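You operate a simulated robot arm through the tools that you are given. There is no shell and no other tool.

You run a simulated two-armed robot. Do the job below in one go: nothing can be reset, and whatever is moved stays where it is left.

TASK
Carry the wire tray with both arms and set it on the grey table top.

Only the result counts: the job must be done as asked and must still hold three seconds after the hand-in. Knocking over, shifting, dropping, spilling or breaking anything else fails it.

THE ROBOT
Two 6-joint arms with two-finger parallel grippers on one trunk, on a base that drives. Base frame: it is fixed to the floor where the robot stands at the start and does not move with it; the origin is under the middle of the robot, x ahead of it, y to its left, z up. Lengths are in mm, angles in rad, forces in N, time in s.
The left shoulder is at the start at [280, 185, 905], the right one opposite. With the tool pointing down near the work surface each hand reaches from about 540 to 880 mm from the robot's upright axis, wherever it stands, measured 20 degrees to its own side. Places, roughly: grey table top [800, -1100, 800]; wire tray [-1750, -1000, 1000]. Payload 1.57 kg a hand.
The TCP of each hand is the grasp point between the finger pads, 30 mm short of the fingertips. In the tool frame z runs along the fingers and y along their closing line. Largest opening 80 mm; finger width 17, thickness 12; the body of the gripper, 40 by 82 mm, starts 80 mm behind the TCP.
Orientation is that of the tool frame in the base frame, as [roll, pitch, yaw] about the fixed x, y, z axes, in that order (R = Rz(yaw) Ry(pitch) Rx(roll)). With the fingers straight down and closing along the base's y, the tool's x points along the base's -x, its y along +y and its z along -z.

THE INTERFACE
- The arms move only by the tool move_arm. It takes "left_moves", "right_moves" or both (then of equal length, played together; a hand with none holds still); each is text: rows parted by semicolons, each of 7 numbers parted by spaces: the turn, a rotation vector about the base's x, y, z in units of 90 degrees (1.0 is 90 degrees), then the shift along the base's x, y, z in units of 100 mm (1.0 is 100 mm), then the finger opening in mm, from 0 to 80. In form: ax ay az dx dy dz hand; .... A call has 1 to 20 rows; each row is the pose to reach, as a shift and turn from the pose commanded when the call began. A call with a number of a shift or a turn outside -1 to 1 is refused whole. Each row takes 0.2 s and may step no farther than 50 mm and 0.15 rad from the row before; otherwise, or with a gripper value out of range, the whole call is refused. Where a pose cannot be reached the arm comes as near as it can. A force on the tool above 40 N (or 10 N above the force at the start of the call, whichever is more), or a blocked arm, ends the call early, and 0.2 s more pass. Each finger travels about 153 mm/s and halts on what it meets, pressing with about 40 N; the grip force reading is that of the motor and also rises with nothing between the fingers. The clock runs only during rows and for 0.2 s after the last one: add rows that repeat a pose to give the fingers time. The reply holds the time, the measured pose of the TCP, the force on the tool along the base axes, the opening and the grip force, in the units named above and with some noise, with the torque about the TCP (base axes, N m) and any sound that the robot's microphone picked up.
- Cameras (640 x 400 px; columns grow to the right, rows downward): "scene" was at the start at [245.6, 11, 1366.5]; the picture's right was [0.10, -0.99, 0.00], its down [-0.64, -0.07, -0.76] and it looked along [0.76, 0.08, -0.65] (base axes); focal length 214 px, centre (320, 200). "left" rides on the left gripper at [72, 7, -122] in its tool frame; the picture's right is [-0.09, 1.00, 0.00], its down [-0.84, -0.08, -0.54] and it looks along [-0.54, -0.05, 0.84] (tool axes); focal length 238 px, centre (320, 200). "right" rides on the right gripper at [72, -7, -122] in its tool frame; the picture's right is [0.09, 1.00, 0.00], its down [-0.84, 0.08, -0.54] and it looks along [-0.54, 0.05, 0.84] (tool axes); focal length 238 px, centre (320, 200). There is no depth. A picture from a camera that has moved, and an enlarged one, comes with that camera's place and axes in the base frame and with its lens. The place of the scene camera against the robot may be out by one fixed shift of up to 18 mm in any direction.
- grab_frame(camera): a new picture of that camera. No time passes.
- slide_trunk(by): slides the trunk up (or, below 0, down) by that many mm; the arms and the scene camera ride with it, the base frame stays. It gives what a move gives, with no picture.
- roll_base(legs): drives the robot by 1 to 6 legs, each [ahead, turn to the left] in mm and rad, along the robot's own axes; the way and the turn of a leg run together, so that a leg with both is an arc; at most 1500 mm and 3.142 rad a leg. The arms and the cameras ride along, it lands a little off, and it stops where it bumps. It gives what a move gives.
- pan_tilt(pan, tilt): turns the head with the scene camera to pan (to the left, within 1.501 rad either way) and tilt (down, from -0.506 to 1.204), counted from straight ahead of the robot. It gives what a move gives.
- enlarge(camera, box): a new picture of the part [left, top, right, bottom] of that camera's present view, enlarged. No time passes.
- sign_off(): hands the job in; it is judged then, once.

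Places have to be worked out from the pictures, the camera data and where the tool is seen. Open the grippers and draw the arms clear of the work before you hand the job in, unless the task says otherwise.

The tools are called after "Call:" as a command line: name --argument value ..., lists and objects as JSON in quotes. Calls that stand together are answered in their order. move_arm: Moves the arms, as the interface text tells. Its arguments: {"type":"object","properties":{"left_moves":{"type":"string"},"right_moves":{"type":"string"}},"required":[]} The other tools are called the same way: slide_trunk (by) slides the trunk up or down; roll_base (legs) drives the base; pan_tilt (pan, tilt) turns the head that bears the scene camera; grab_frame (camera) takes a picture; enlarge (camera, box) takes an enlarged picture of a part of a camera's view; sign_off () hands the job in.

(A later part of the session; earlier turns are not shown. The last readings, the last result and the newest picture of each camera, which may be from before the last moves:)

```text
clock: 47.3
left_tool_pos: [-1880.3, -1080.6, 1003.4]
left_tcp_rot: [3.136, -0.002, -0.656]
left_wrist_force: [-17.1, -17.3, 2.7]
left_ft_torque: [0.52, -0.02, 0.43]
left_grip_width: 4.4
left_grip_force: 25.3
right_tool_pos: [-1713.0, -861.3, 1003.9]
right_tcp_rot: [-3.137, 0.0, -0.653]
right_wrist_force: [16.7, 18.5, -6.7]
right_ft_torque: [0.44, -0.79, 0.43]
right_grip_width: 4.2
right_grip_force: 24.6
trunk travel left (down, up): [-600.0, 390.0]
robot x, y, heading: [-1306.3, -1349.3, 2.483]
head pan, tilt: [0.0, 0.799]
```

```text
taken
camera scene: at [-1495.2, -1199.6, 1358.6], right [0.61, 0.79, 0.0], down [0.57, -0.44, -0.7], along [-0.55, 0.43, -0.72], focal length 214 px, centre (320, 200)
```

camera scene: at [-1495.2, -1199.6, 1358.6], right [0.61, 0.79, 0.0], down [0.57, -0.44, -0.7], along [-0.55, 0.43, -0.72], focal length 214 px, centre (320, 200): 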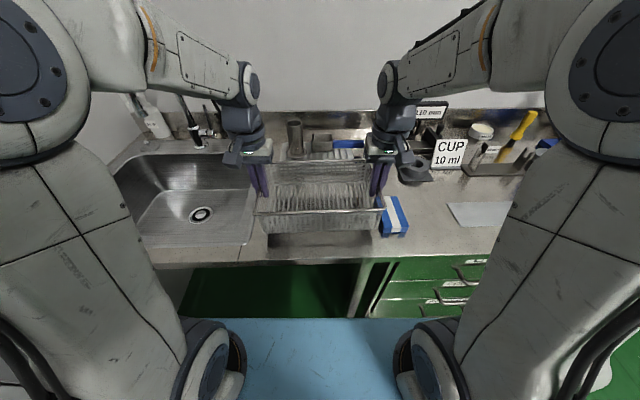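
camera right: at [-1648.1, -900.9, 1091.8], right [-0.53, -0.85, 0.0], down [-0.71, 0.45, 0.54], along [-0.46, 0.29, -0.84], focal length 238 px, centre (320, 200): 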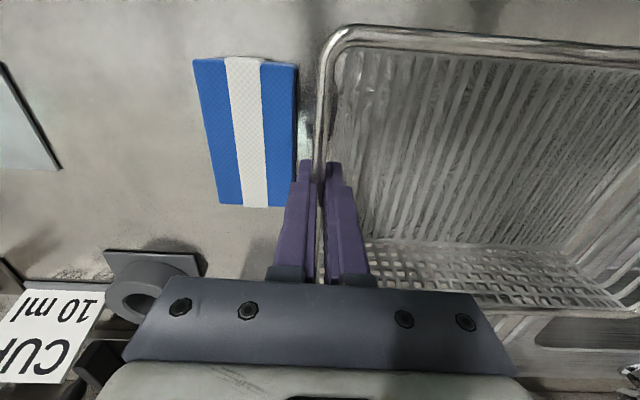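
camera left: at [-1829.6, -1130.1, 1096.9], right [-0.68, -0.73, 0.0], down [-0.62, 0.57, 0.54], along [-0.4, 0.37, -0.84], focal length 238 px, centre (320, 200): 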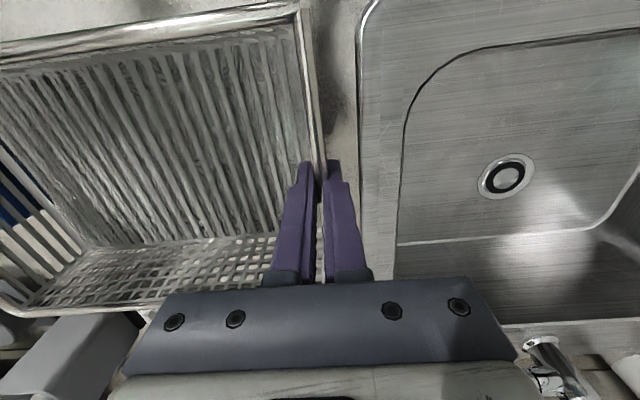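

The tray is clear of the bench and level, and nothing else moved. I'll relieve the remaining squeeze slightly while lifting a bit more.

Call:
move_arm --left_moves "0 0 0 -0.006 -0.008 0.1 0; 0 0 0 -0.006 -0.008 0.3 0; 0 0 0 -0.006 -0.008 0.5 0; 0 0 0 -0.006 -0.008 0.5 0" --right_moves "0 0 0 0.006 0.008 0.1 0; 0 0 0 0.006 0.008 0.3 0; 0 0 0 0.006 0.008 0.5 0; 0 0 0 0.006 0.008 0.5 0"

Call:
grab_frame --camera "right"

Call:
grab_frame --camera "left"

Call:
enlarge --camera "scene" --box '[200, 100, 440, 270]'

```text
clock: 48.3
left_tool_pos: [-1880.4, -1079.1, 1054.7]
left_tcp_rot: [3.136, 0.0, -0.656]
left_wrist_force: [-15.5, -15.4, 3.2]
left_ft_torque: [0.37, -0.27, 0.42]
left_grip_width: 4.3
left_grip_force: 25.5
right_tool_pos: [-1712.3, -860.9, 1055.1]
right_tcp_rot: [-3.137, 0.0, -0.653]
right_wrist_force: [15.7, 15.6, -6.1]
right_ft_torque: [0.53, -0.44, 0.41]
right_grip_width: 4.1
right_grip_force: 24.8
trunk travel left (down, up): [-600.0, 390.0]
robot x, y, heading: [-1306.9, -1346.8, 2.48]
head pan, tilt: [0.0, 0.799]
```

```text
taken
camera right: at [-1650.1, -900.0, 1175.6], right [-0.53, -0.85, -0.01], down [-0.71, 0.44, 0.54], along [-0.46, 0.29, -0.84], focal length 238 px, centre (320, 200)
```

right: 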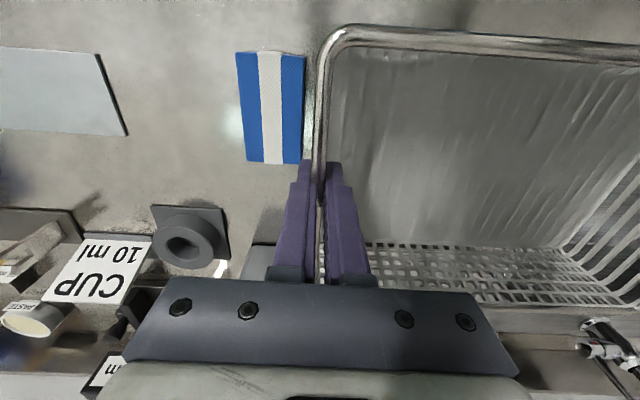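

```text
taken
camera left: at [-1828.3, -1128.5, 1176.7], right [-0.68, -0.73, 0.0], down [-0.62, 0.57, 0.54], along [-0.4, 0.36, -0.84], focal length 238 px, centre (320, 200)
```

left: 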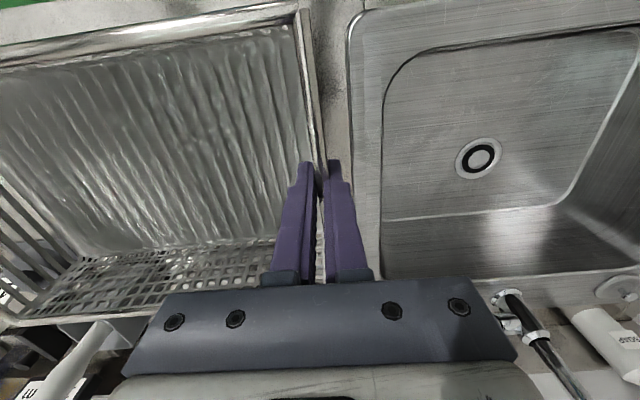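

```text
2.35 times, centred on (320, 185) of scene
camera zoom: at [-1495.1, -1199.7, 1358.7], right [0.61, 0.79, 0.0], down [0.57, -0.44, -0.7], along [-0.55, 0.43, -0.72], focal length 505 px, centre (320, 235)
```

zoom: 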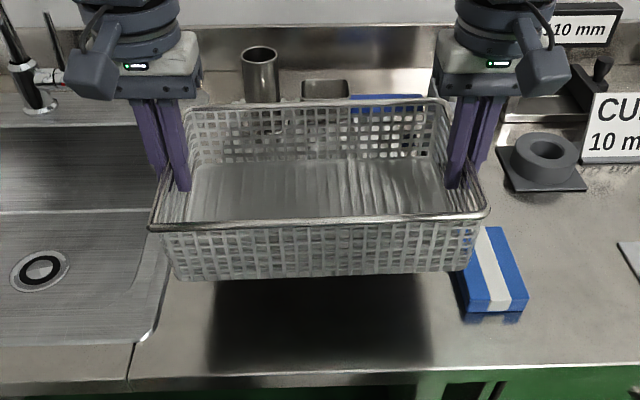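

The tray is held firmly and hangs level. I'll raise the trunk so it clears everything on the bench while I turn.

Call:
slide_trunk --by 200

Call:
grab_frame --camera "scene"

Call:
grab_frame --camera "right"

```text
clock: 50.4
left_tool_pos: [-1880.5, -1080.3, 1254.2]
left_tcp_rot: [3.137, -0.001, -0.657]
left_wrist_force: [-16.0, -15.6, 1.9]
left_ft_torque: [0.34, -0.27, 0.4]
left_grip_width: 4.2
left_grip_force: 24.6
right_tool_pos: [-1712.8, -861.0, 1253.3]
right_tcp_rot: [-3.137, 0.0, -0.652]
right_wrist_force: [15.5, 16.2, -6.0]
right_ft_torque: [0.51, -0.42, 0.4]
right_grip_width: 4.5
right_grip_force: 25.1
trunk travel left (down, up): [-800.0, 190.0]
robot x, y, heading: [-1307.2, -1348.3, 2.482]
head pan, tilt: [0.0, 0.799]
```

```text
taken
camera scene: at [-1495.3, -1199.5, 1558.6], right [0.61, 0.79, 0.0], down [0.57, -0.44, -0.7], along [-0.55, 0.43, -0.72], focal length 214 px, centre (320, 200)
```

scene: 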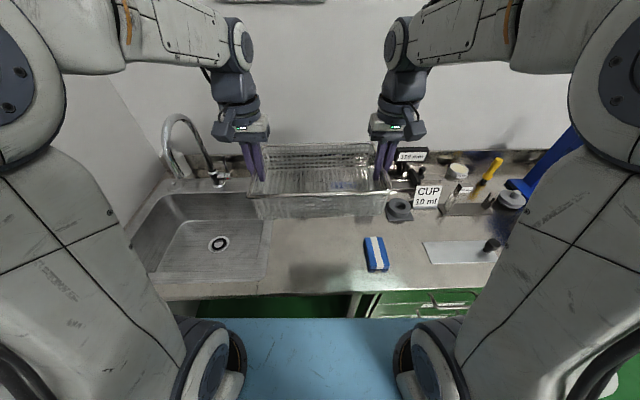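

```text
taken
camera right: at [-1650.3, -899.9, 1375.2], right [-0.53, -0.85, -0.01], down [-0.71, 0.45, 0.54], along [-0.46, 0.29, -0.84], focal length 238 px, centre (320, 200)
```

right: 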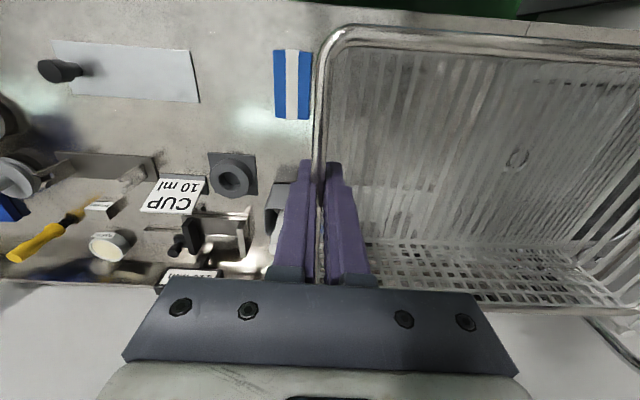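

Tray bottom is near Z 1175, above everything within reach on the bench. I'll turn right in place part way and check.

Call:
roll_base --legs '[[0, -0.9]]'

Call:
grab_frame --camera "scene"

```text
clock: 53.2
left_tool_pos: [-1439.2, -728.7, 1254.7]
left_tcp_rot: [3.136, -0.002, -1.576]
left_wrist_force: [-21.6, 2.8, 2.7]
left_ft_torque: [0.05, -0.43, 0.43]
left_grip_width: 4.2
left_grip_force: 24.9
right_tool_pos: [-1163.2, -729.2, 1254.9]
right_tcp_rot: [-3.137, 0.0, -1.575]
right_wrist_force: [21.6, -2.3, -5.7]
right_ft_torque: [0.0, -0.62, 0.43]
right_grip_width: 4.4
right_grip_force: 24.9
trunk travel left (down, up): [-800.0, 190.0]
robot x, y, heading: [-1308.1, -1350.2, 1.559]
head pan, tilt: [0.0, 0.799]
```

```text
taken
camera scene: at [-1302.3, -1106.7, 1558.7], right [1.0, -0.01, 0.0], down [-0.01, -0.72, -0.7], along [0.01, 0.7, -0.72], focal length 214 px, centre (320, 200)
```

scene: 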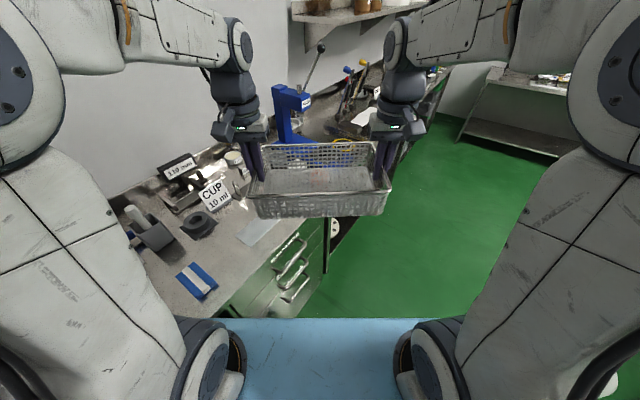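

The sweep is clear and the tray is steady. I'll turn the rest of the way to the travel heading, about 0.735 rad.

Call:
roll_base --legs '[[0, -0.824]]'

Call:
pan_tilt --pan 0.0 --tilt 0.5

Call:
grab_frame --camera "scene"

Call:
pan_tilt --pan -0.9 --tilt 0.5

Call:
grab_frame --camera "scene"

```text
clock: 55.7
left_tool_pos: [-950.3, -824.9, 1253.4]
left_tcp_rot: [3.136, -0.002, -2.383]
left_wrist_force: [-0.5, 4.7, 3.5]
left_ft_torque: [-0.32, -0.71, 0.42]
left_grip_width: 4.4
left_grip_force: 24.8
right_tool_pos: [-759.3, -1024.3, 1254.1]
right_tcp_rot: [-3.136, -0.001, -2.381]
right_wrist_force: [0.9, -4.4, -6.6]
right_ft_torque: [-0.62, -0.11, 0.42]
right_grip_width: 4.2
right_grip_force: 24.7
trunk travel left (down, up): [-800.0, 190.0]
robot x, y, heading: [-1304.6, -1351.2, 0.745]
head pan, tilt: [0.0, 0.799]
```

```text
clock: 56.5
left_tool_pos: [-949.1, -824.4, 1253.7]
left_tcp_rot: [3.135, 0.001, -2.38]
left_wrist_force: [2.2, 2.9, 1.7]
left_ft_torque: [-0.5, -0.52, 0.44]
left_grip_width: 4.1
left_grip_force: 25.3
right_tool_pos: [-760.7, -1024.3, 1255.0]
right_tcp_rot: [-3.134, -0.002, -2.381]
right_wrist_force: [-1.2, -3.3, -6.5]
right_ft_torque: [-0.37, -0.22, 0.43]
right_grip_width: 4.0
right_grip_force: 25.0
trunk travel left (down, up): [-800.0, 190.0]
robot x, y, heading: [-1306.2, -1353.0, 0.748]
head pan, tilt: [0.0, 0.499]
```

```text
taken
camera scene: at [-1121.3, -1176.3, 1584.5], right [0.68, -0.73, 0.0], down [-0.35, -0.33, -0.88], along [0.64, 0.6, -0.48], focal length 214 px, centre (320, 200)
```

scene: 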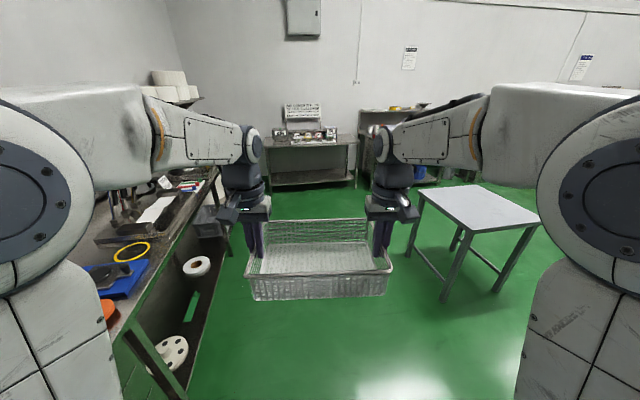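

```text
clock: 57.7
left_tool_pos: [-949.0, -824.5, 1254.2]
left_tcp_rot: [3.135, -0.002, -2.383]
left_wrist_force: [1.5, 2.6, 1.6]
left_ft_torque: [-0.19, -0.87, 0.42]
left_grip_width: 3.9
left_grip_force: 25.3
right_tool_pos: [-760.6, -1023.9, 1254.2]
right_tcp_rot: [-3.136, 0.0, -2.381]
right_wrist_force: [-1.4, -2.4, -5.9]
right_ft_torque: [-0.75, 0.02, 0.46]
right_grip_width: 4.3
right_grip_force: 24.6
trunk travel left (down, up): [-800.0, 190.0]
robot x, y, heading: [-1304.7, -1347.0, 0.751]
head pan, tilt: [-0.901, 0.499]
```

```text
taken
camera scene: at [-1097.9, -1251.9, 1584.6], right [-0.15, -0.99, 0.0], down [-0.47, 0.07, -0.88], along [0.87, -0.13, -0.48], focal length 214 px, centre (320, 200)
```

scene: 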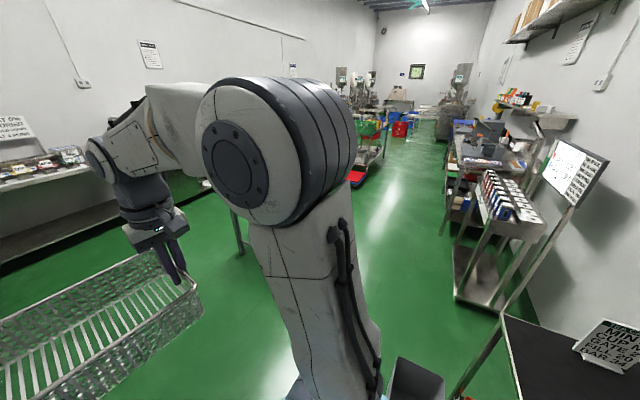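

Squeeze force has relaxed to a few newtons and the grip is unchanged. The way along the aisle is clear, so I'll drive to abreast of the table, then turn to face it.

Call:
roll_base --legs '[[750, 0], [750, 0], [0, -1.391]]'

Call:
pan_tilt --pan 0.0 --tilt 0.8

Call:
grab_frame --camera "scene"

Call:
grab_frame --camera "left"

Call:
grab_frame --camera "right"

```text
clock: 68.9
left_tool_pos: [360.5, -624.7, 1254.6]
left_tcp_rot: [3.137, 0.0, 2.457]
left_wrist_force: [3.3, -1.3, 2.4]
left_ft_torque: [-0.6, 0.46, 0.46]
left_grip_width: 4.2
left_grip_force: 24.6
right_tool_pos: [186.2, -838.9, 1253.9]
right_tcp_rot: [-3.137, 0.0, 2.459]
right_wrist_force: [-2.8, -0.4, -6.4]
right_ft_torque: [-0.29, 0.31, 0.45]
right_grip_width: 4.2
right_grip_force: 25.3
trunk travel left (down, up): [-800.0, 190.0]
robot x, y, heading: [-206.6, -339.2, -0.695]
head pan, tilt: [-0.901, 0.499]
```

```text
clock: 70.1
left_tool_pos: [360.7, -624.5, 1254.6]
left_tcp_rot: [3.136, -0.001, 2.458]
left_wrist_force: [2.5, -1.3, 2.2]
left_ft_torque: [-0.69, 0.34, 0.44]
left_grip_width: 4.4
left_grip_force: 24.8
right_tool_pos: [185.4, -840.0, 1254.4]
right_tcp_rot: [-3.133, -0.002, 2.459]
right_wrist_force: [-3.6, 0.6, -6.6]
right_ft_torque: [-0.11, 0.35, 0.44]
right_grip_width: 4.4
right_grip_force: 25.1
trunk travel left (down, up): [-800.0, 190.0]
robot x, y, heading: [-209.1, -337.7, -0.694]
head pan, tilt: [0.0, 0.799]
```

```text
taken
camera scene: at [-19.1, -490.6, 1558.7], right [-0.64, -0.77, 0.0], down [-0.55, 0.46, -0.7], along [0.54, -0.45, -0.72], focal length 214 px, centre (320, 200)
```

scene: 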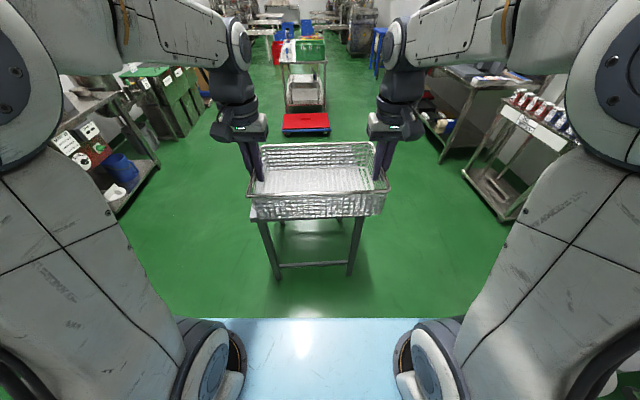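

```text
taken
camera left: at [307.5, -575.1, 1376.6], right [0.7, 0.71, 0.0], down [0.6, -0.59, 0.54], along [0.39, -0.38, -0.84], focal length 238 px, centre (320, 200)
```

left: 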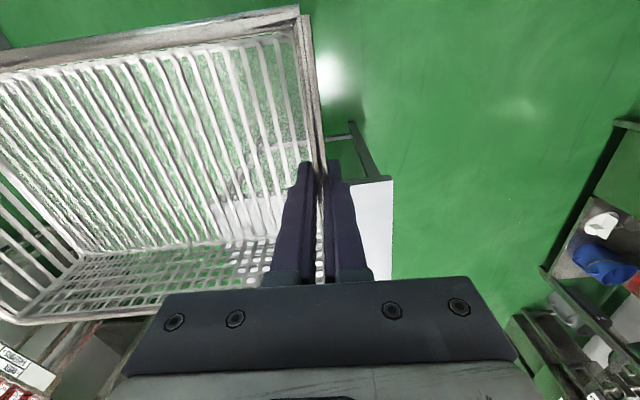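

```text
taken
camera right: at [129.5, -799.1, 1375.1], right [0.56, 0.83, -0.01], down [0.7, -0.47, 0.54], along [0.45, -0.3, -0.84], focal length 238 px, centre (320, 200)
```

right: 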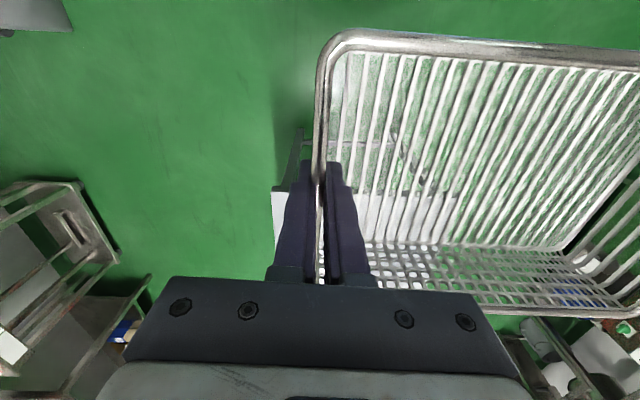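

From the hand cameras the table's front edge is about 885 mm ahead, 557 mm wide, and I'm about 0.06 rad off square to it. I'll square up and drive in 370 mm with the tray held high.

Call:
roll_base --legs '[[0, 0.06], [370, 0]]'

Call:
grab_frame --camera "scene"

Call:
grab_frame --camera "left"

Call:
grab_frame --camera "right"

```text
clock: 72.9
left_tool_pos: [674.8, -808.9, 1254.1]
left_tcp_rot: [3.137, -0.002, 2.519]
left_wrist_force: [3.1, 0.1, 1.9]
left_ft_torque: [-0.49, 0.58, 0.42]
left_grip_width: 4.1
left_grip_force: 24.8
right_tool_pos: [514.7, -1032.5, 1253.9]
right_tcp_rot: [-3.135, 0.0, 2.52]
right_wrist_force: [-3.7, -0.1, -6.0]
right_ft_torque: [-0.36, 0.09, 0.32]
right_grip_width: 3.9
right_grip_force: 24.4
trunk travel left (down, up): [-800.0, 190.0]
robot x, y, heading: [93.5, -559.3, -0.629]
head pan, tilt: [0.0, 0.799]
```

```text
taken
camera scene: at [287.8, -697.4, 1558.7], right [-0.59, -0.81, 0.0], down [-0.58, 0.42, -0.7], along [0.56, -0.41, -0.72], focal length 214 px, centre (320, 200)
```

scene: 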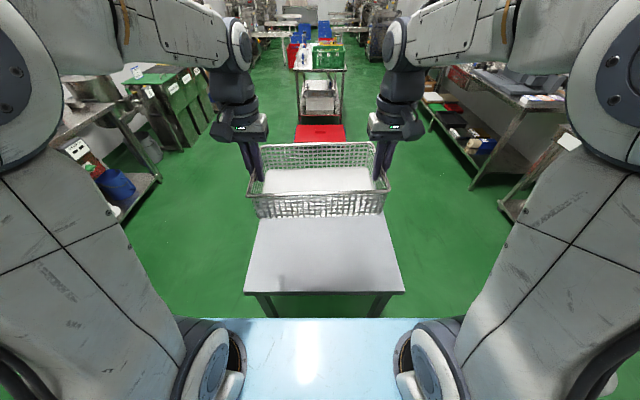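

```text
taken
camera left: at [618.8, -761.4, 1376.6], right [0.66, 0.76, 0.0], down [0.63, -0.55, 0.54], along [0.41, -0.35, -0.84], focal length 238 px, centre (320, 200)
```

left: 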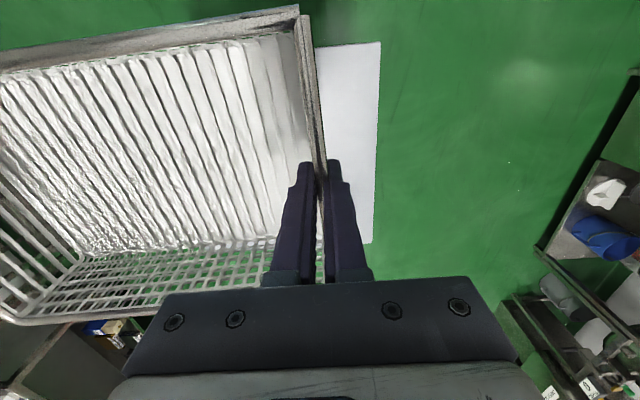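

```text
taken
camera right: at [455.2, -996.2, 1375.2], right [0.5, 0.86, -0.01], down [0.73, -0.42, 0.54], along [0.46, -0.28, -0.84], focal length 238 px, centre (320, 200)
```

right: 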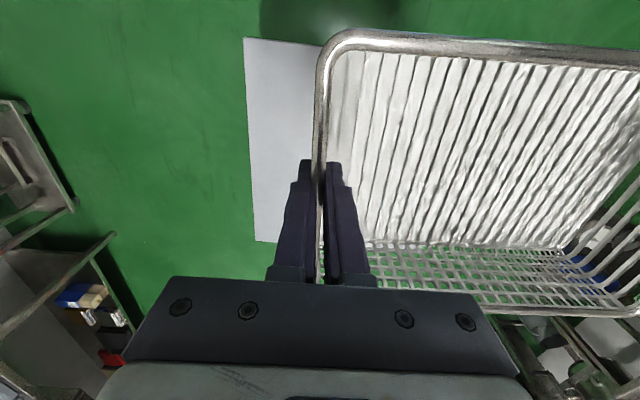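

I'm square to the table: its front edge is about 546 mm ahead and it is centred laterally, with the top estimated between Z 740 and 800. I'll move in 60 mm more, then lower the trunk to bring the tray nearer.

Call:
roll_base --legs '[[60, 0]]'

Call:
slide_trunk --by -230

Call:
grab_frame --camera "scene"

Call:
grab_frame --camera "left"

Call:
grab_frame --camera "right"

```text
clock: 73.9
left_tool_pos: [723.1, -841.6, 1254.0]
left_tcp_rot: [3.136, 0.001, 2.52]
left_wrist_force: [2.8, -1.1, 0.7]
left_ft_torque: [-0.64, 0.34, 0.44]
left_grip_width: 4.5
left_grip_force: 24.8
right_tool_pos: [562.2, -1066.3, 1254.1]
right_tcp_rot: [-3.134, -0.002, 2.524]
right_wrist_force: [-3.4, 1.4, -5.0]
right_ft_torque: [-0.04, 0.13, 0.43]
right_grip_width: 3.7
right_grip_force: 25.2
trunk travel left (down, up): [-800.0, 190.0]
robot x, y, heading: [137.3, -594.8, -0.631]
head pan, tilt: [0.0, 0.799]
```

```text
clock: 76.3
left_tool_pos: [722.3, -841.2, 1024.0]
left_tcp_rot: [3.137, 0.001, 2.521]
left_wrist_force: [3.5, -1.6, 1.5]
left_ft_torque: [-0.71, 0.12, 0.44]
left_grip_width: 4.1
left_grip_force: 25.0
right_tool_pos: [561.9, -1067.7, 1023.5]
right_tcp_rot: [-3.135, 0.0, 2.523]
right_wrist_force: [-2.1, 1.7, -4.3]
right_ft_torque: [0.15, 0.36, 0.41]
right_grip_width: 3.9
right_grip_force: 24.9
trunk travel left (down, up): [-570.0, 420.0]
robot x, y, heading: [139.2, -591.0, -0.632]
head pan, tilt: [0.0, 0.799]
```

```text
taken
camera scene: at [335.6, -732.0, 1328.7], right [-0.59, -0.81, 0.0], down [-0.58, 0.42, -0.7], along [0.56, -0.41, -0.72], focal length 214 px, centre (320, 200)
```

scene: 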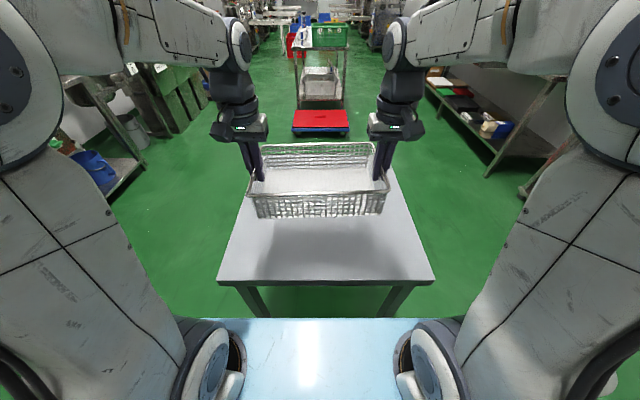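

```text
taken
camera left: at [666.7, -795.6, 1146.6], right [0.65, 0.76, 0.0], down [0.63, -0.55, 0.54], along [0.41, -0.35, -0.84], focal length 238 px, centre (320, 200)
```

left: 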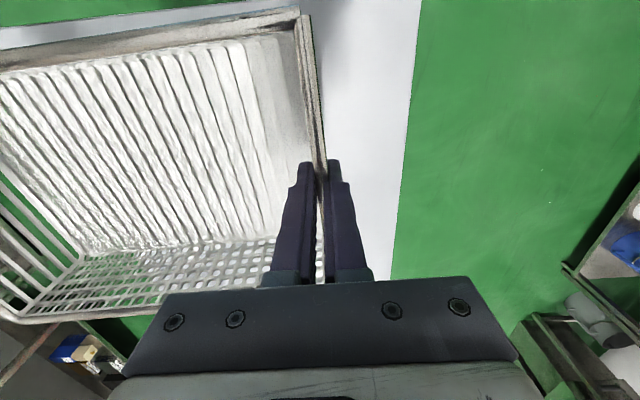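

```text
taken
camera right: at [503.2, -1030.6, 1145.0], right [0.5, 0.86, -0.01], down [0.73, -0.42, 0.54], along [0.46, -0.28, -0.84], focal length 238 px, centre (320, 200)
```

right: 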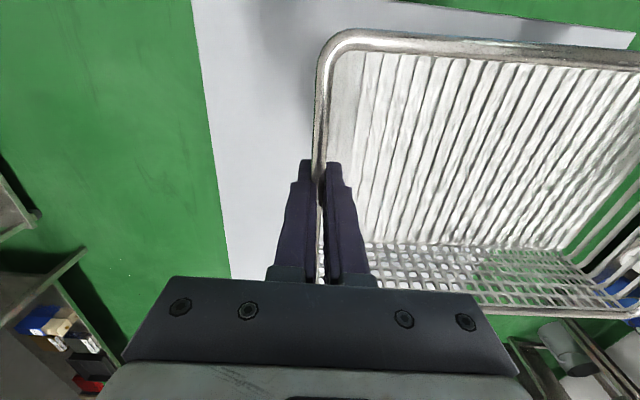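

Comparing the table width at the two heights gives a top at Z ≈ 790, with the edge about 475 mm ahead of the robot. I'll extend both hands 60 mm forward and lower 90 mm, keeping the tray above the top.

Call:
move_arm --left_moves "0 0 0 0.1 -0.07 -0.15 0; 0 0 0 0.2 -0.145 -0.35 0; 0 0 0 0.3 -0.22 -0.55 0; 0 0 0 0.4 -0.29 -0.75 0; 0 0 0 0.484 -0.354 -0.9 0; 0 0 0 0.484 -0.354 -0.9 0" --right_moves "0 0 0 0.1 -0.07 -0.15 0; 0 0 0 0.2 -0.145 -0.35 0; 0 0 0 0.3 -0.22 -0.55 0; 0 0 0 0.4 -0.29 -0.75 0; 0 0 0 0.484 -0.354 -0.9 0; 0 0 0 0.484 -0.354 -0.9 0"

Call:
grab_frame --camera "scene"

Call:
grab_frame --camera "right"

```text
clock: 77.7
left_tool_pos: [770.5, -877.5, 934.3]
left_tcp_rot: [3.14, -0.002, 2.521]
left_wrist_force: [-7.4, -15.6, 3.1]
left_ft_torque: [-0.73, 0.7, 0.41]
left_grip_width: 4.1
left_grip_force: 24.7
right_tool_pos: [612.1, -1102.7, 935.3]
right_tcp_rot: [-3.136, -0.005, 2.521]
right_wrist_force: [7.6, 15.5, -6.9]
right_ft_torque: [-0.31, 0.11, 0.45]
right_grip_width: 3.6
right_grip_force: 24.2
trunk travel left (down, up): [-570.0, 420.0]
robot x, y, heading: [138.4, -591.9, -0.633]
head pan, tilt: [0.0, 0.799]
```

```text
taken
camera scene: at [335.7, -732.0, 1328.6], right [-0.59, -0.81, 0.0], down [-0.58, 0.42, -0.7], along [0.56, -0.41, -0.72], focal length 214 px, centre (320, 200)
```

scene: 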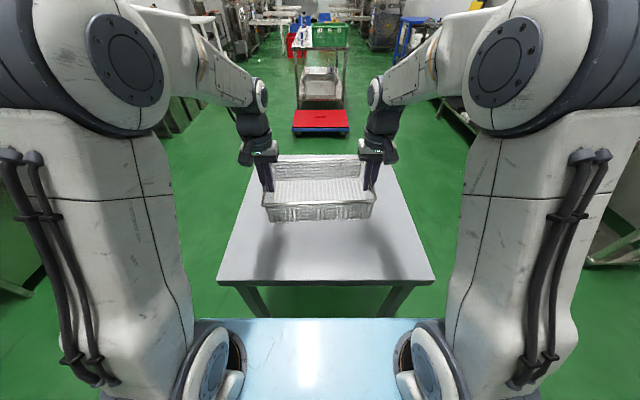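

```text
taken
camera right: at [552.0, -1066.3, 1055.8], right [0.5, 0.86, -0.01], down [0.73, -0.42, 0.54], along [0.46, -0.28, -0.84], focal length 238 px, centre (320, 200)
```

right: 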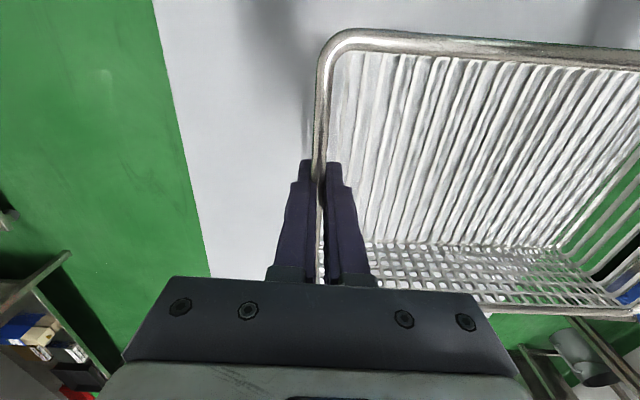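

The tray is about 60 mm above the table, well inside its edges. I'll lower 40 mm in small steps.

Call:
move_arm --left_moves "0 0 0 0 0 -0.08 0; 0 0 0 0 0 -0.16 0; 0 0 0 0 0 -0.24 0; 0 0 0 0 0 -0.32 0; 0 0 0 0 0 -0.4 0; 0 0 0 0 0 -0.4 0" --right_moves "0 0 0 0 0 -0.08 0; 0 0 0 0 0 -0.16 0; 0 0 0 0 0 -0.24 0; 0 0 0 0 0 -0.32 0; 0 0 0 0 0 -0.4 0; 0 0 0 0 0 -0.4 0"

Call:
enlarge --camera "scene" --box '[200, 130, 440, 300]'

```text
clock: 79.1
left_tool_pos: [771.9, -877.3, 895.5]
left_tcp_rot: [3.14, 0.0, 2.521]
left_wrist_force: [-9.3, -17.8, 0.1]
left_ft_torque: [-0.59, 0.42, 0.43]
left_grip_width: 3.9
left_grip_force: 24.6
right_tool_pos: [611.3, -1102.5, 892.5]
right_tcp_rot: [-3.136, -0.002, 2.522]
right_wrist_force: [8.2, 17.3, -3.6]
right_ft_torque: [0.19, -0.06, 0.43]
right_grip_width: 4.1
right_grip_force: 25.5
trunk travel left (down, up): [-570.0, 420.0]
robot x, y, heading: [141.2, -595.5, -0.636]
head pan, tilt: [0.0, 0.799]
```

```text
2.35 times, centred on (320, 215) of scene
camera zoom: at [335.6, -732.0, 1328.6], right [-0.59, -0.81, 0.0], down [-0.58, 0.42, -0.7], along [0.56, -0.41, -0.72], focal length 505 px, centre (320, 165)
```

zoom: 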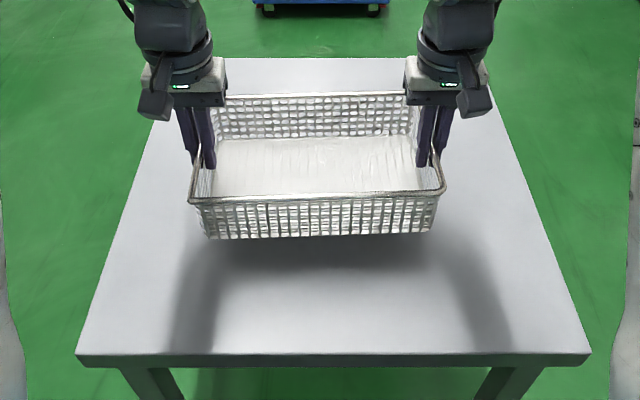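

Still a small gap under the tray, and the forces show no contact. I'll continue down in 3 mm steps and watch for an upward force.

Call:
move_arm --left_moves "0 0 0 0 0 -0.03 0; 0 0 0 0 0 -0.06 0; 0 0 0 0 0 -0.09 0; 0 0 0 0 0 -0.12 0; 0 0 0 0 0 -0.12 0" --right_moves "0 0 0 0 0 -0.03 0; 0 0 0 0 0 -0.06 0; 0 0 0 0 0 -0.09 0; 0 0 0 0 0 -0.12 0; 0 0 0 0 0 -0.12 0"

Call:
enlarge --camera "scene" --box '[200, 130, 440, 300]'

```text
clock: 80.3
left_tool_pos: [770.4, -877.2, 881.5]
left_tcp_rot: [3.136, -0.001, 2.521]
left_wrist_force: [0.4, -5.1, -1.9]
left_ft_torque: [-0.32, 0.33, 0.45]
left_grip_width: 4.2
left_grip_force: 24.8
right_tool_pos: [612.5, -1103.0, 880.5]
right_tcp_rot: [-3.135, -0.001, 2.521]
right_wrist_force: [0.6, 5.2, -2.7]
right_ft_torque: [0.39, -0.28, 0.39]
right_grip_width: 4.1
right_grip_force: 24.9
trunk travel left (down, up): [-570.0, 420.0]
robot x, y, heading: [138.7, -594.6, -0.628]
head pan, tilt: [0.0, 0.799]
```

```text
2.35 times, centred on (320, 215) of scene
camera zoom: at [335.6, -732.0, 1328.7], right [-0.59, -0.81, 0.0], down [-0.58, 0.42, -0.7], along [0.56, -0.41, -0.72], focal length 505 px, centre (320, 165)
```

zoom: 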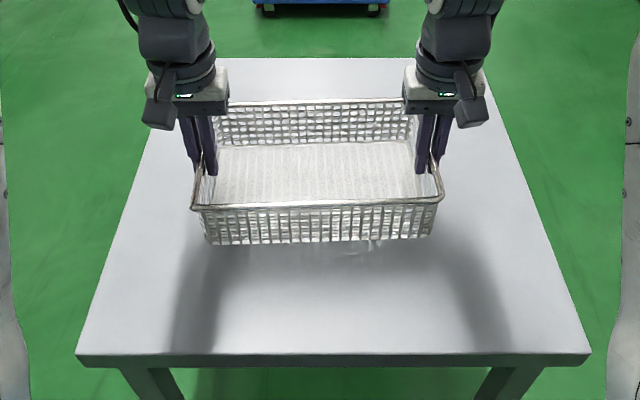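

No upward force yet; total load is still about 4 N hanging. I'll continue down in 2 mm steps.

Call:
move_arm --left_moves "0 0 0 0 0 -0.02 0; 0 0 0 0 0 -0.04 0; 0 0 0 0 0 -0.06 0; 0 0 0 0 0 -0.06 0" --right_moves "0 0 0 0 0 -0.02 0; 0 0 0 0 0 -0.04 0; 0 0 0 0 0 -0.06 0; 0 0 0 0 0 -0.06 0"

Call:
enlarge --camera "scene" --box '[250, 190, 400, 270]'

```text
clock: 81.3
left_tool_pos: [771.6, -877.2, 876.3]
left_tcp_rot: [3.136, -0.001, 2.519]
left_wrist_force: [2.7, -1.0, 0.1]
left_ft_torque: [-0.36, 0.61, 0.45]
left_grip_width: 4.0
left_grip_force: 25.1
right_tool_pos: [611.3, -1102.4, 875.6]
right_tcp_rot: [-3.135, -0.004, 2.523]
right_wrist_force: [-3.3, 1.8, -4.3]
right_ft_torque: [-0.1, -0.25, 0.43]
right_grip_width: 3.7
right_grip_force: 24.6
trunk travel left (down, up): [-570.0, 420.0]
robot x, y, heading: [139.3, -592.6, -0.634]
head pan, tilt: [0.0, 0.799]
```

```text
4.27 times, centred on (325, 230) of scene
camera zoom: at [335.6, -732.0, 1328.7], right [-0.59, -0.81, 0.0], down [-0.58, 0.42, -0.7], along [0.56, -0.41, -0.72], focal length 915 px, centre (299, 72)
```

zoom: 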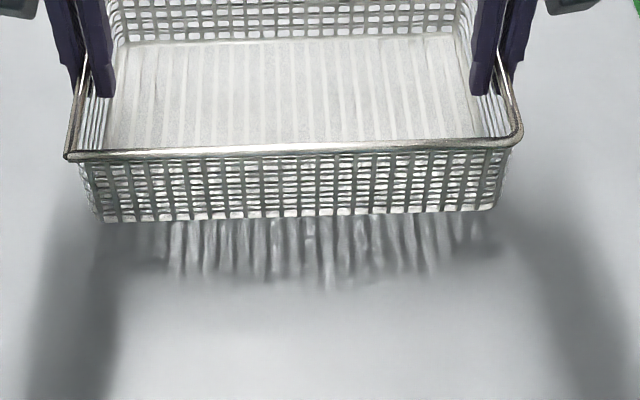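

The load is unchanged and the shadow is closing in, so I'll keep lowering in 2 mm steps.

Call:
move_arm --left_moves "0 0 0 0 0 -0.02 0; 0 0 0 0 0 -0.04 0; 0 0 0 0 0 -0.06 0; 0 0 0 0 0 -0.06 0" --right_moves "0 0 0 0 0 -0.02 0; 0 0 0 0 0 -0.04 0; 0 0 0 0 0 -0.06 0; 0 0 0 0 0 -0.06 0"

Call:
enlarge --camera "scene" --box '[250, 190, 400, 270]'

```text
clock: 82.3
left_tool_pos: [772.2, -877.2, 871.2]
left_tcp_rot: [3.137, -0.001, 2.52]
left_wrist_force: [-0.5, -5.4, -0.6]
left_ft_torque: [-0.69, 0.02, 0.42]
left_grip_width: 4.1
left_grip_force: 24.6
right_tool_pos: [609.5, -1102.3, 869.8]
right_tcp_rot: [-3.136, -0.004, 2.522]
right_wrist_force: [0.3, 6.2, -3.4]
right_ft_torque: [0.34, 0.25, 0.41]
right_grip_width: 3.7
right_grip_force: 25.2
trunk travel left (down, up): [-570.0, 420.0]
robot x, y, heading: [140.3, -591.2, -0.63]
head pan, tilt: [0.0, 0.799]
```

```text
4.27 times, centred on (325, 230) of scene
camera zoom: at [335.6, -732.0, 1328.7], right [-0.59, -0.81, 0.0], down [-0.58, 0.42, -0.7], along [0.56, -0.41, -0.72], focal length 915 px, centre (299, 72)
```

zoom: 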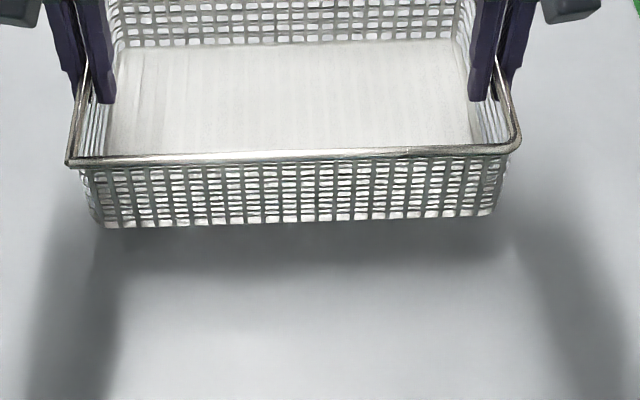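

Still hanging, so I'll go on down in 2 mm steps.

Call:
move_arm --left_moves "0 0 0 0 0 -0.02 0; 0 0 0 0 0 -0.04 0; 0 0 0 0 0 -0.06 0; 0 0 0 0 0 -0.08 0; 0 0 0 0 0 -0.08 0" --right_moves "0 0 0 0 0 -0.02 0; 0 0 0 0 0 -0.04 0; 0 0 0 0 0 -0.06 0; 0 0 0 0 0 -0.08 0; 0 0 0 0 0 -0.08 0"

Call:
enlarge --camera "scene" --box '[250, 190, 400, 270]'

```text
clock: 83.5
left_tool_pos: [771.1, -877.7, 861.9]
left_tcp_rot: [3.14, 0.002, 2.52]
left_wrist_force: [-4.3, -13.4, 1.4]
left_ft_torque: [-0.77, 0.47, 0.45]
left_grip_width: 4.1
left_grip_force: 24.6
right_tool_pos: [611.4, -1101.2, 862.5]
right_tcp_rot: [-3.136, -0.002, 2.524]
right_wrist_force: [5.0, 12.8, -5.7]
right_ft_torque: [0.01, 0.07, 0.41]
right_grip_width: 3.7
right_grip_force: 24.8
trunk travel left (down, up): [-570.0, 420.0]
robot x, y, heading: [140.2, -594.9, -0.631]
head pan, tilt: [0.0, 0.799]
```

```text
4.27 times, centred on (325, 230) of scene
camera zoom: at [335.6, -732.0, 1328.7], right [-0.59, -0.81, 0.0], down [-0.58, 0.42, -0.7], along [0.56, -0.41, -0.72], focal length 915 px, centre (299, 72)
```

zoom: 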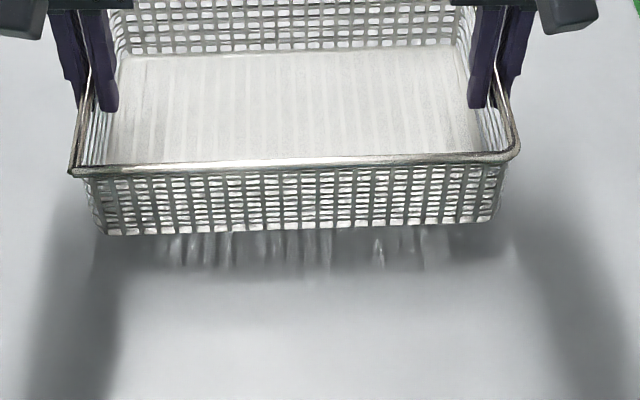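

No contact yet at TCP 862; the sum of vertical forces is still about -4 N. I'll continue 10 mm more in 2 mm steps.

Call:
move_arm --left_moves "0 0 0 0 0 -0.02 0; 0 0 0 0 0 -0.04 0; 0 0 0 0 0 -0.06 0; 0 0 0 0 0 -0.08 0; 0 0 0 0 0 -0.1 0; 0 0 0 0 0 -0.1 0" --right_moves "0 0 0 0 0 -0.02 0; 0 0 0 0 0 -0.04 0; 0 0 0 0 0 -0.06 0; 0 0 0 0 0 -0.08 0; 0 0 0 0 0 -0.1 0; 0 0 0 0 0 -0.1 0"

Call:
enlarge --camera "scene" --box '[250, 190, 400, 270]'

```text
clock: 84.9
left_tool_pos: [771.9, -878.2, 851.2]
left_tcp_rot: [3.138, -0.001, 2.52]
left_wrist_force: [0.2, -5.3, 2.6]
left_ft_torque: [-0.62, 0.55, 0.43]
left_grip_width: 4.1
left_grip_force: 25.3
right_tool_pos: [611.5, -1102.9, 852.3]
right_tcp_rot: [-3.134, -0.004, 2.523]
right_wrist_force: [-0.1, 4.4, -5.3]
right_ft_torque: [-0.1, 0.06, 0.4]
right_grip_width: 3.7
right_grip_force: 24.9
trunk travel left (down, up): [-570.0, 420.0]
robot x, y, heading: [142.2, -592.9, -0.632]
head pan, tilt: [0.0, 0.799]
```

```text
4.27 times, centred on (325, 230) of scene
camera zoom: at [335.6, -732.0, 1328.7], right [-0.59, -0.81, 0.0], down [-0.58, 0.42, -0.7], along [0.56, -0.41, -0.72], focal length 915 px, centre (299, 72)
```

zoom: 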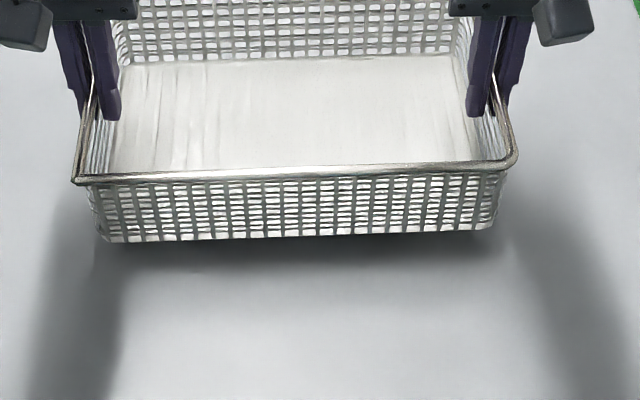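

The shadow band is narrowing but the tray is still free. I'll go another 10 mm in 2 mm steps.

Call:
move_arm --left_moves "0 0 0 0 0 -0.02 0; 0 0 0 0 0 -0.04 0; 0 0 0 0 0 -0.06 0; 0 0 0 0 0 -0.08 0; 0 0 0 0 0 -0.1 0; 0 0 0 0 0 -0.1 0" --right_moves "0 0 0 0 0 -0.02 0; 0 0 0 0 0 -0.04 0; 0 0 0 0 0 -0.06 0; 0 0 0 0 0 -0.08 0; 0 0 0 0 0 -0.1 0; 0 0 0 0 0 -0.1 0"

Call:
enlarge --camera "scene" --box '[250, 190, 400, 270]'

```text
clock: 86.3
left_tool_pos: [770.8, -878.5, 841.6]
left_tcp_rot: [3.136, 0.0, 2.52]
left_wrist_force: [2.9, -1.9, 1.1]
left_ft_torque: [-0.58, 0.37, 0.45]
left_grip_width: 4.0
left_grip_force: 25.0
right_tool_pos: [611.8, -1102.0, 840.6]
right_tcp_rot: [-3.136, -0.002, 2.522]
right_wrist_force: [-2.4, 2.0, -5.3]
right_ft_torque: [0.0, 0.11, 0.41]
right_grip_width: 3.9
right_grip_force: 24.4
trunk travel left (down, up): [-570.0, 420.0]
robot x, y, heading: [140.4, -595.5, -0.634]
head pan, tilt: [0.0, 0.799]
```

```text
4.27 times, centred on (325, 230) of scene
camera zoom: at [335.6, -732.0, 1328.7], right [-0.59, -0.81, 0.0], down [-0.58, 0.42, -0.7], along [0.56, -0.41, -0.72], focal length 915 px, centre (299, 72)
```

zoom: 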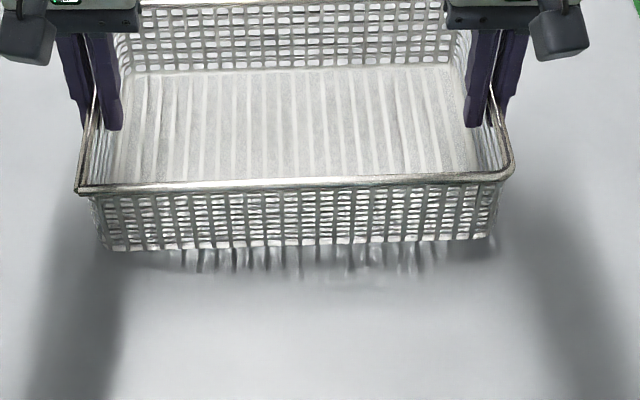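

Still free at TCP 841, so the table top is lower than I estimated, nearer Z 750. I'll continue 16 mm in 2 mm steps.

Call:
move_arm --left_moves "0 0 0 0 0 -0.02 0; 0 0 0 0 0 -0.04 0; 0 0 0 0 0 -0.06 0; 0 0 0 0 0 -0.08 0; 0 0 0 0 0 -0.1 0; 0 0 0 0 0 -0.12 0; 0 0 0 0 0 -0.14 0; 0 0 0 0 0 -0.16 0; 0 0 0 0 0 -0.16 0" --right_moves "0 0 0 0 0 -0.02 0; 0 0 0 0 0 -0.04 0; 0 0 0 0 0 -0.06 0; 0 0 0 0 0 -0.08 0; 0 0 0 0 0 -0.1 0; 0 0 0 0 0 -0.12 0; 0 0 0 0 0 -0.14 0; 0 0 0 0 0 -0.16 0; 0 0 0 0 0 -0.16 0"

Call:
enlarge --camera "scene" --box '[250, 190, 400, 270]'

```text
clock: 88.3
left_tool_pos: [770.2, -877.3, 825.9]
left_tcp_rot: [3.137, -0.001, 2.519]
left_wrist_force: [13.4, 13.5, 0.1]
left_ft_torque: [-0.16, 0.25, 0.43]
left_grip_width: 3.8
left_grip_force: 24.7
right_tool_pos: [610.6, -1101.8, 825.2]
right_tcp_rot: [-3.134, -0.005, 2.522]
right_wrist_force: [-13.8, -12.6, -1.8]
right_ft_torque: [-0.05, -0.07, 0.41]
right_grip_width: 3.9
right_grip_force: 24.9
trunk travel left (down, up): [-570.0, 420.0]
robot x, y, heading: [143.7, -594.1, -0.63]
head pan, tilt: [0.0, 0.799]
```

```text
4.27 times, centred on (325, 230) of scene
camera zoom: at [335.6, -732.0, 1328.7], right [-0.59, -0.81, 0.0], down [-0.58, 0.42, -0.7], along [0.56, -0.41, -0.72], focal length 915 px, centre (299, 72)
```

zoom: 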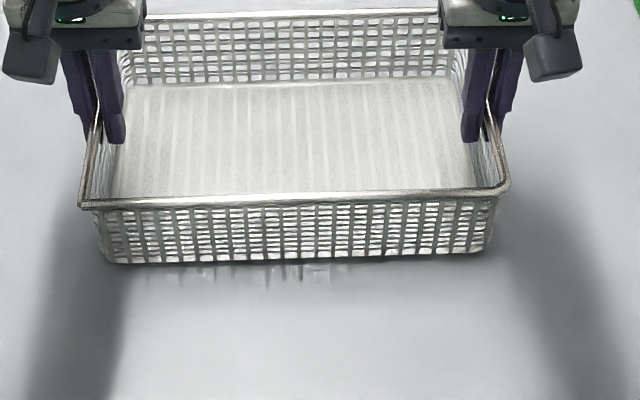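

The shadow has shrunk to a thin line and the hanging load has dropped to about 1.7 N, so contact is starting. I'll lower a few more 1 mm steps.

Call:
move_arm --left_moves "0 0 0 0 0 -0.01 0; 0 0 0 0 0 -0.02 0; 0 0 0 0 0 -0.03 0; 0 0 0 0 0 -0.03 0" --right_moves "0 0 0 0 0 -0.01 0; 0 0 0 0 0 -0.02 0; 0 0 0 0 0 -0.03 0; 0 0 0 0 0 -0.03 0"

Call:
enlarge --camera "scene" --box '[250, 190, 400, 270]'

```text
clock: 89.3
left_tool_pos: [771.0, -877.3, 824.9]
left_tcp_rot: [3.138, 0.001, 2.521]
left_wrist_force: [8.8, 11.4, 11.3]
left_ft_torque: [-0.38, 0.06, 0.42]
left_grip_width: 3.8
left_grip_force: 24.5
right_tool_pos: [611.6, -1102.4, 824.1]
right_tcp_rot: [-3.135, 0.0, 2.521]
right_wrist_force: [-10.9, -9.6, -3.9]
right_ft_torque: [-0.56, -0.56, 0.43]
right_grip_width: 4.2
right_grip_force: 24.5
trunk travel left (down, up): [-570.0, 420.0]
robot x, y, heading: [142.7, -590.6, -0.631]
head pan, tilt: [0.0, 0.799]
```

```text
4.27 times, centred on (325, 230) of scene
camera zoom: at [335.1, -731.7, 1328.9], right [-0.59, -0.81, 0.0], down [-0.58, 0.42, -0.7], along [0.56, -0.41, -0.72], focal length 915 px, centre (299, 72)
```

zoom: 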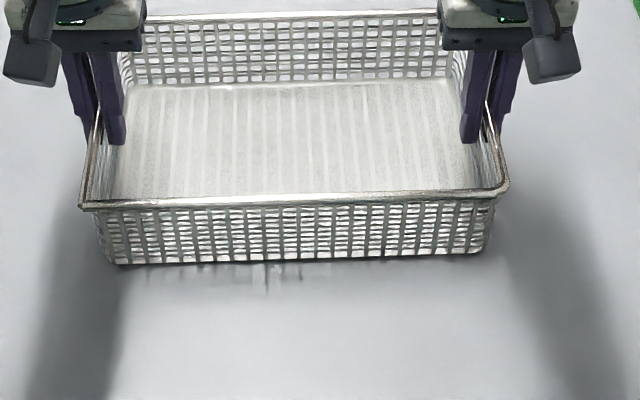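

The left side is carrying 11 N upward while the right still hangs at -4 N, so I'll lower only the right hand by up to 2 mm to bring that side down.

Call:
move_arm --right_moves "0 0 0 0 0 -0.01 0; 0 0 0 0 0 -0.02 0; 0 0 0 0 0 -0.02 0"

Call:
grab_frame --camera "left"

Call:
grab_frame --camera "right"

```text
clock: 90.1
left_tool_pos: [771.7, -878.0, 824.6]
left_tcp_rot: [3.139, 0.002, 2.52]
left_wrist_force: [6.8, 3.0, 6.2]
left_ft_torque: [-0.46, -0.41, 0.43]
left_grip_width: 3.7
left_grip_force: 24.6
right_tool_pos: [610.7, -1102.7, 820.9]
right_tcp_rot: [-3.137, -0.003, 2.521]
right_wrist_force: [-9.8, -3.3, 10.6]
right_ft_torque: [0.13, -0.27, 0.39]
right_grip_width: 3.9
right_grip_force: 24.6
trunk travel left (down, up): [-570.0, 420.0]
robot x, y, heading: [142.1, -592.0, -0.63]
head pan, tilt: [0.0, 0.799]
```

```text
taken
camera left: at [715.1, -831.3, 946.0], right [0.65, 0.76, 0.0], down [0.63, -0.55, 0.54], along [0.41, -0.35, -0.84], focal length 238 px, centre (320, 200)
```

left: 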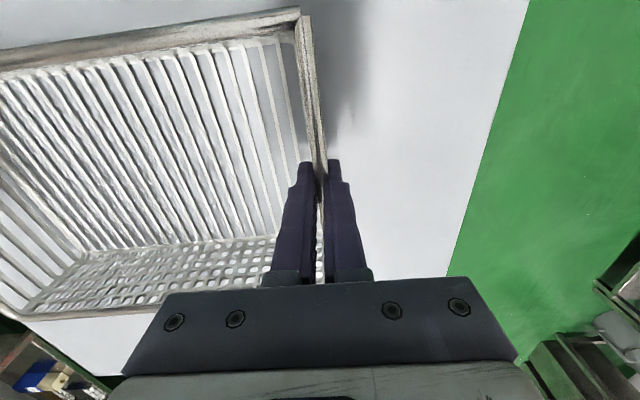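

```text
taken
camera right: at [551.2, -1066.0, 942.6], right [0.5, 0.86, -0.01], down [0.73, -0.42, 0.54], along [0.46, -0.28, -0.84], focal length 238 px, centre (320, 200)
```

right: 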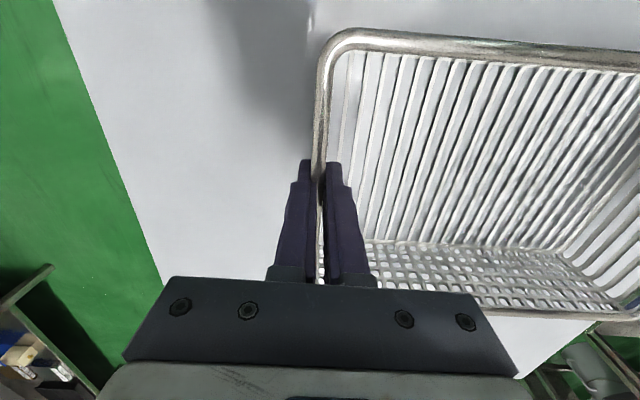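

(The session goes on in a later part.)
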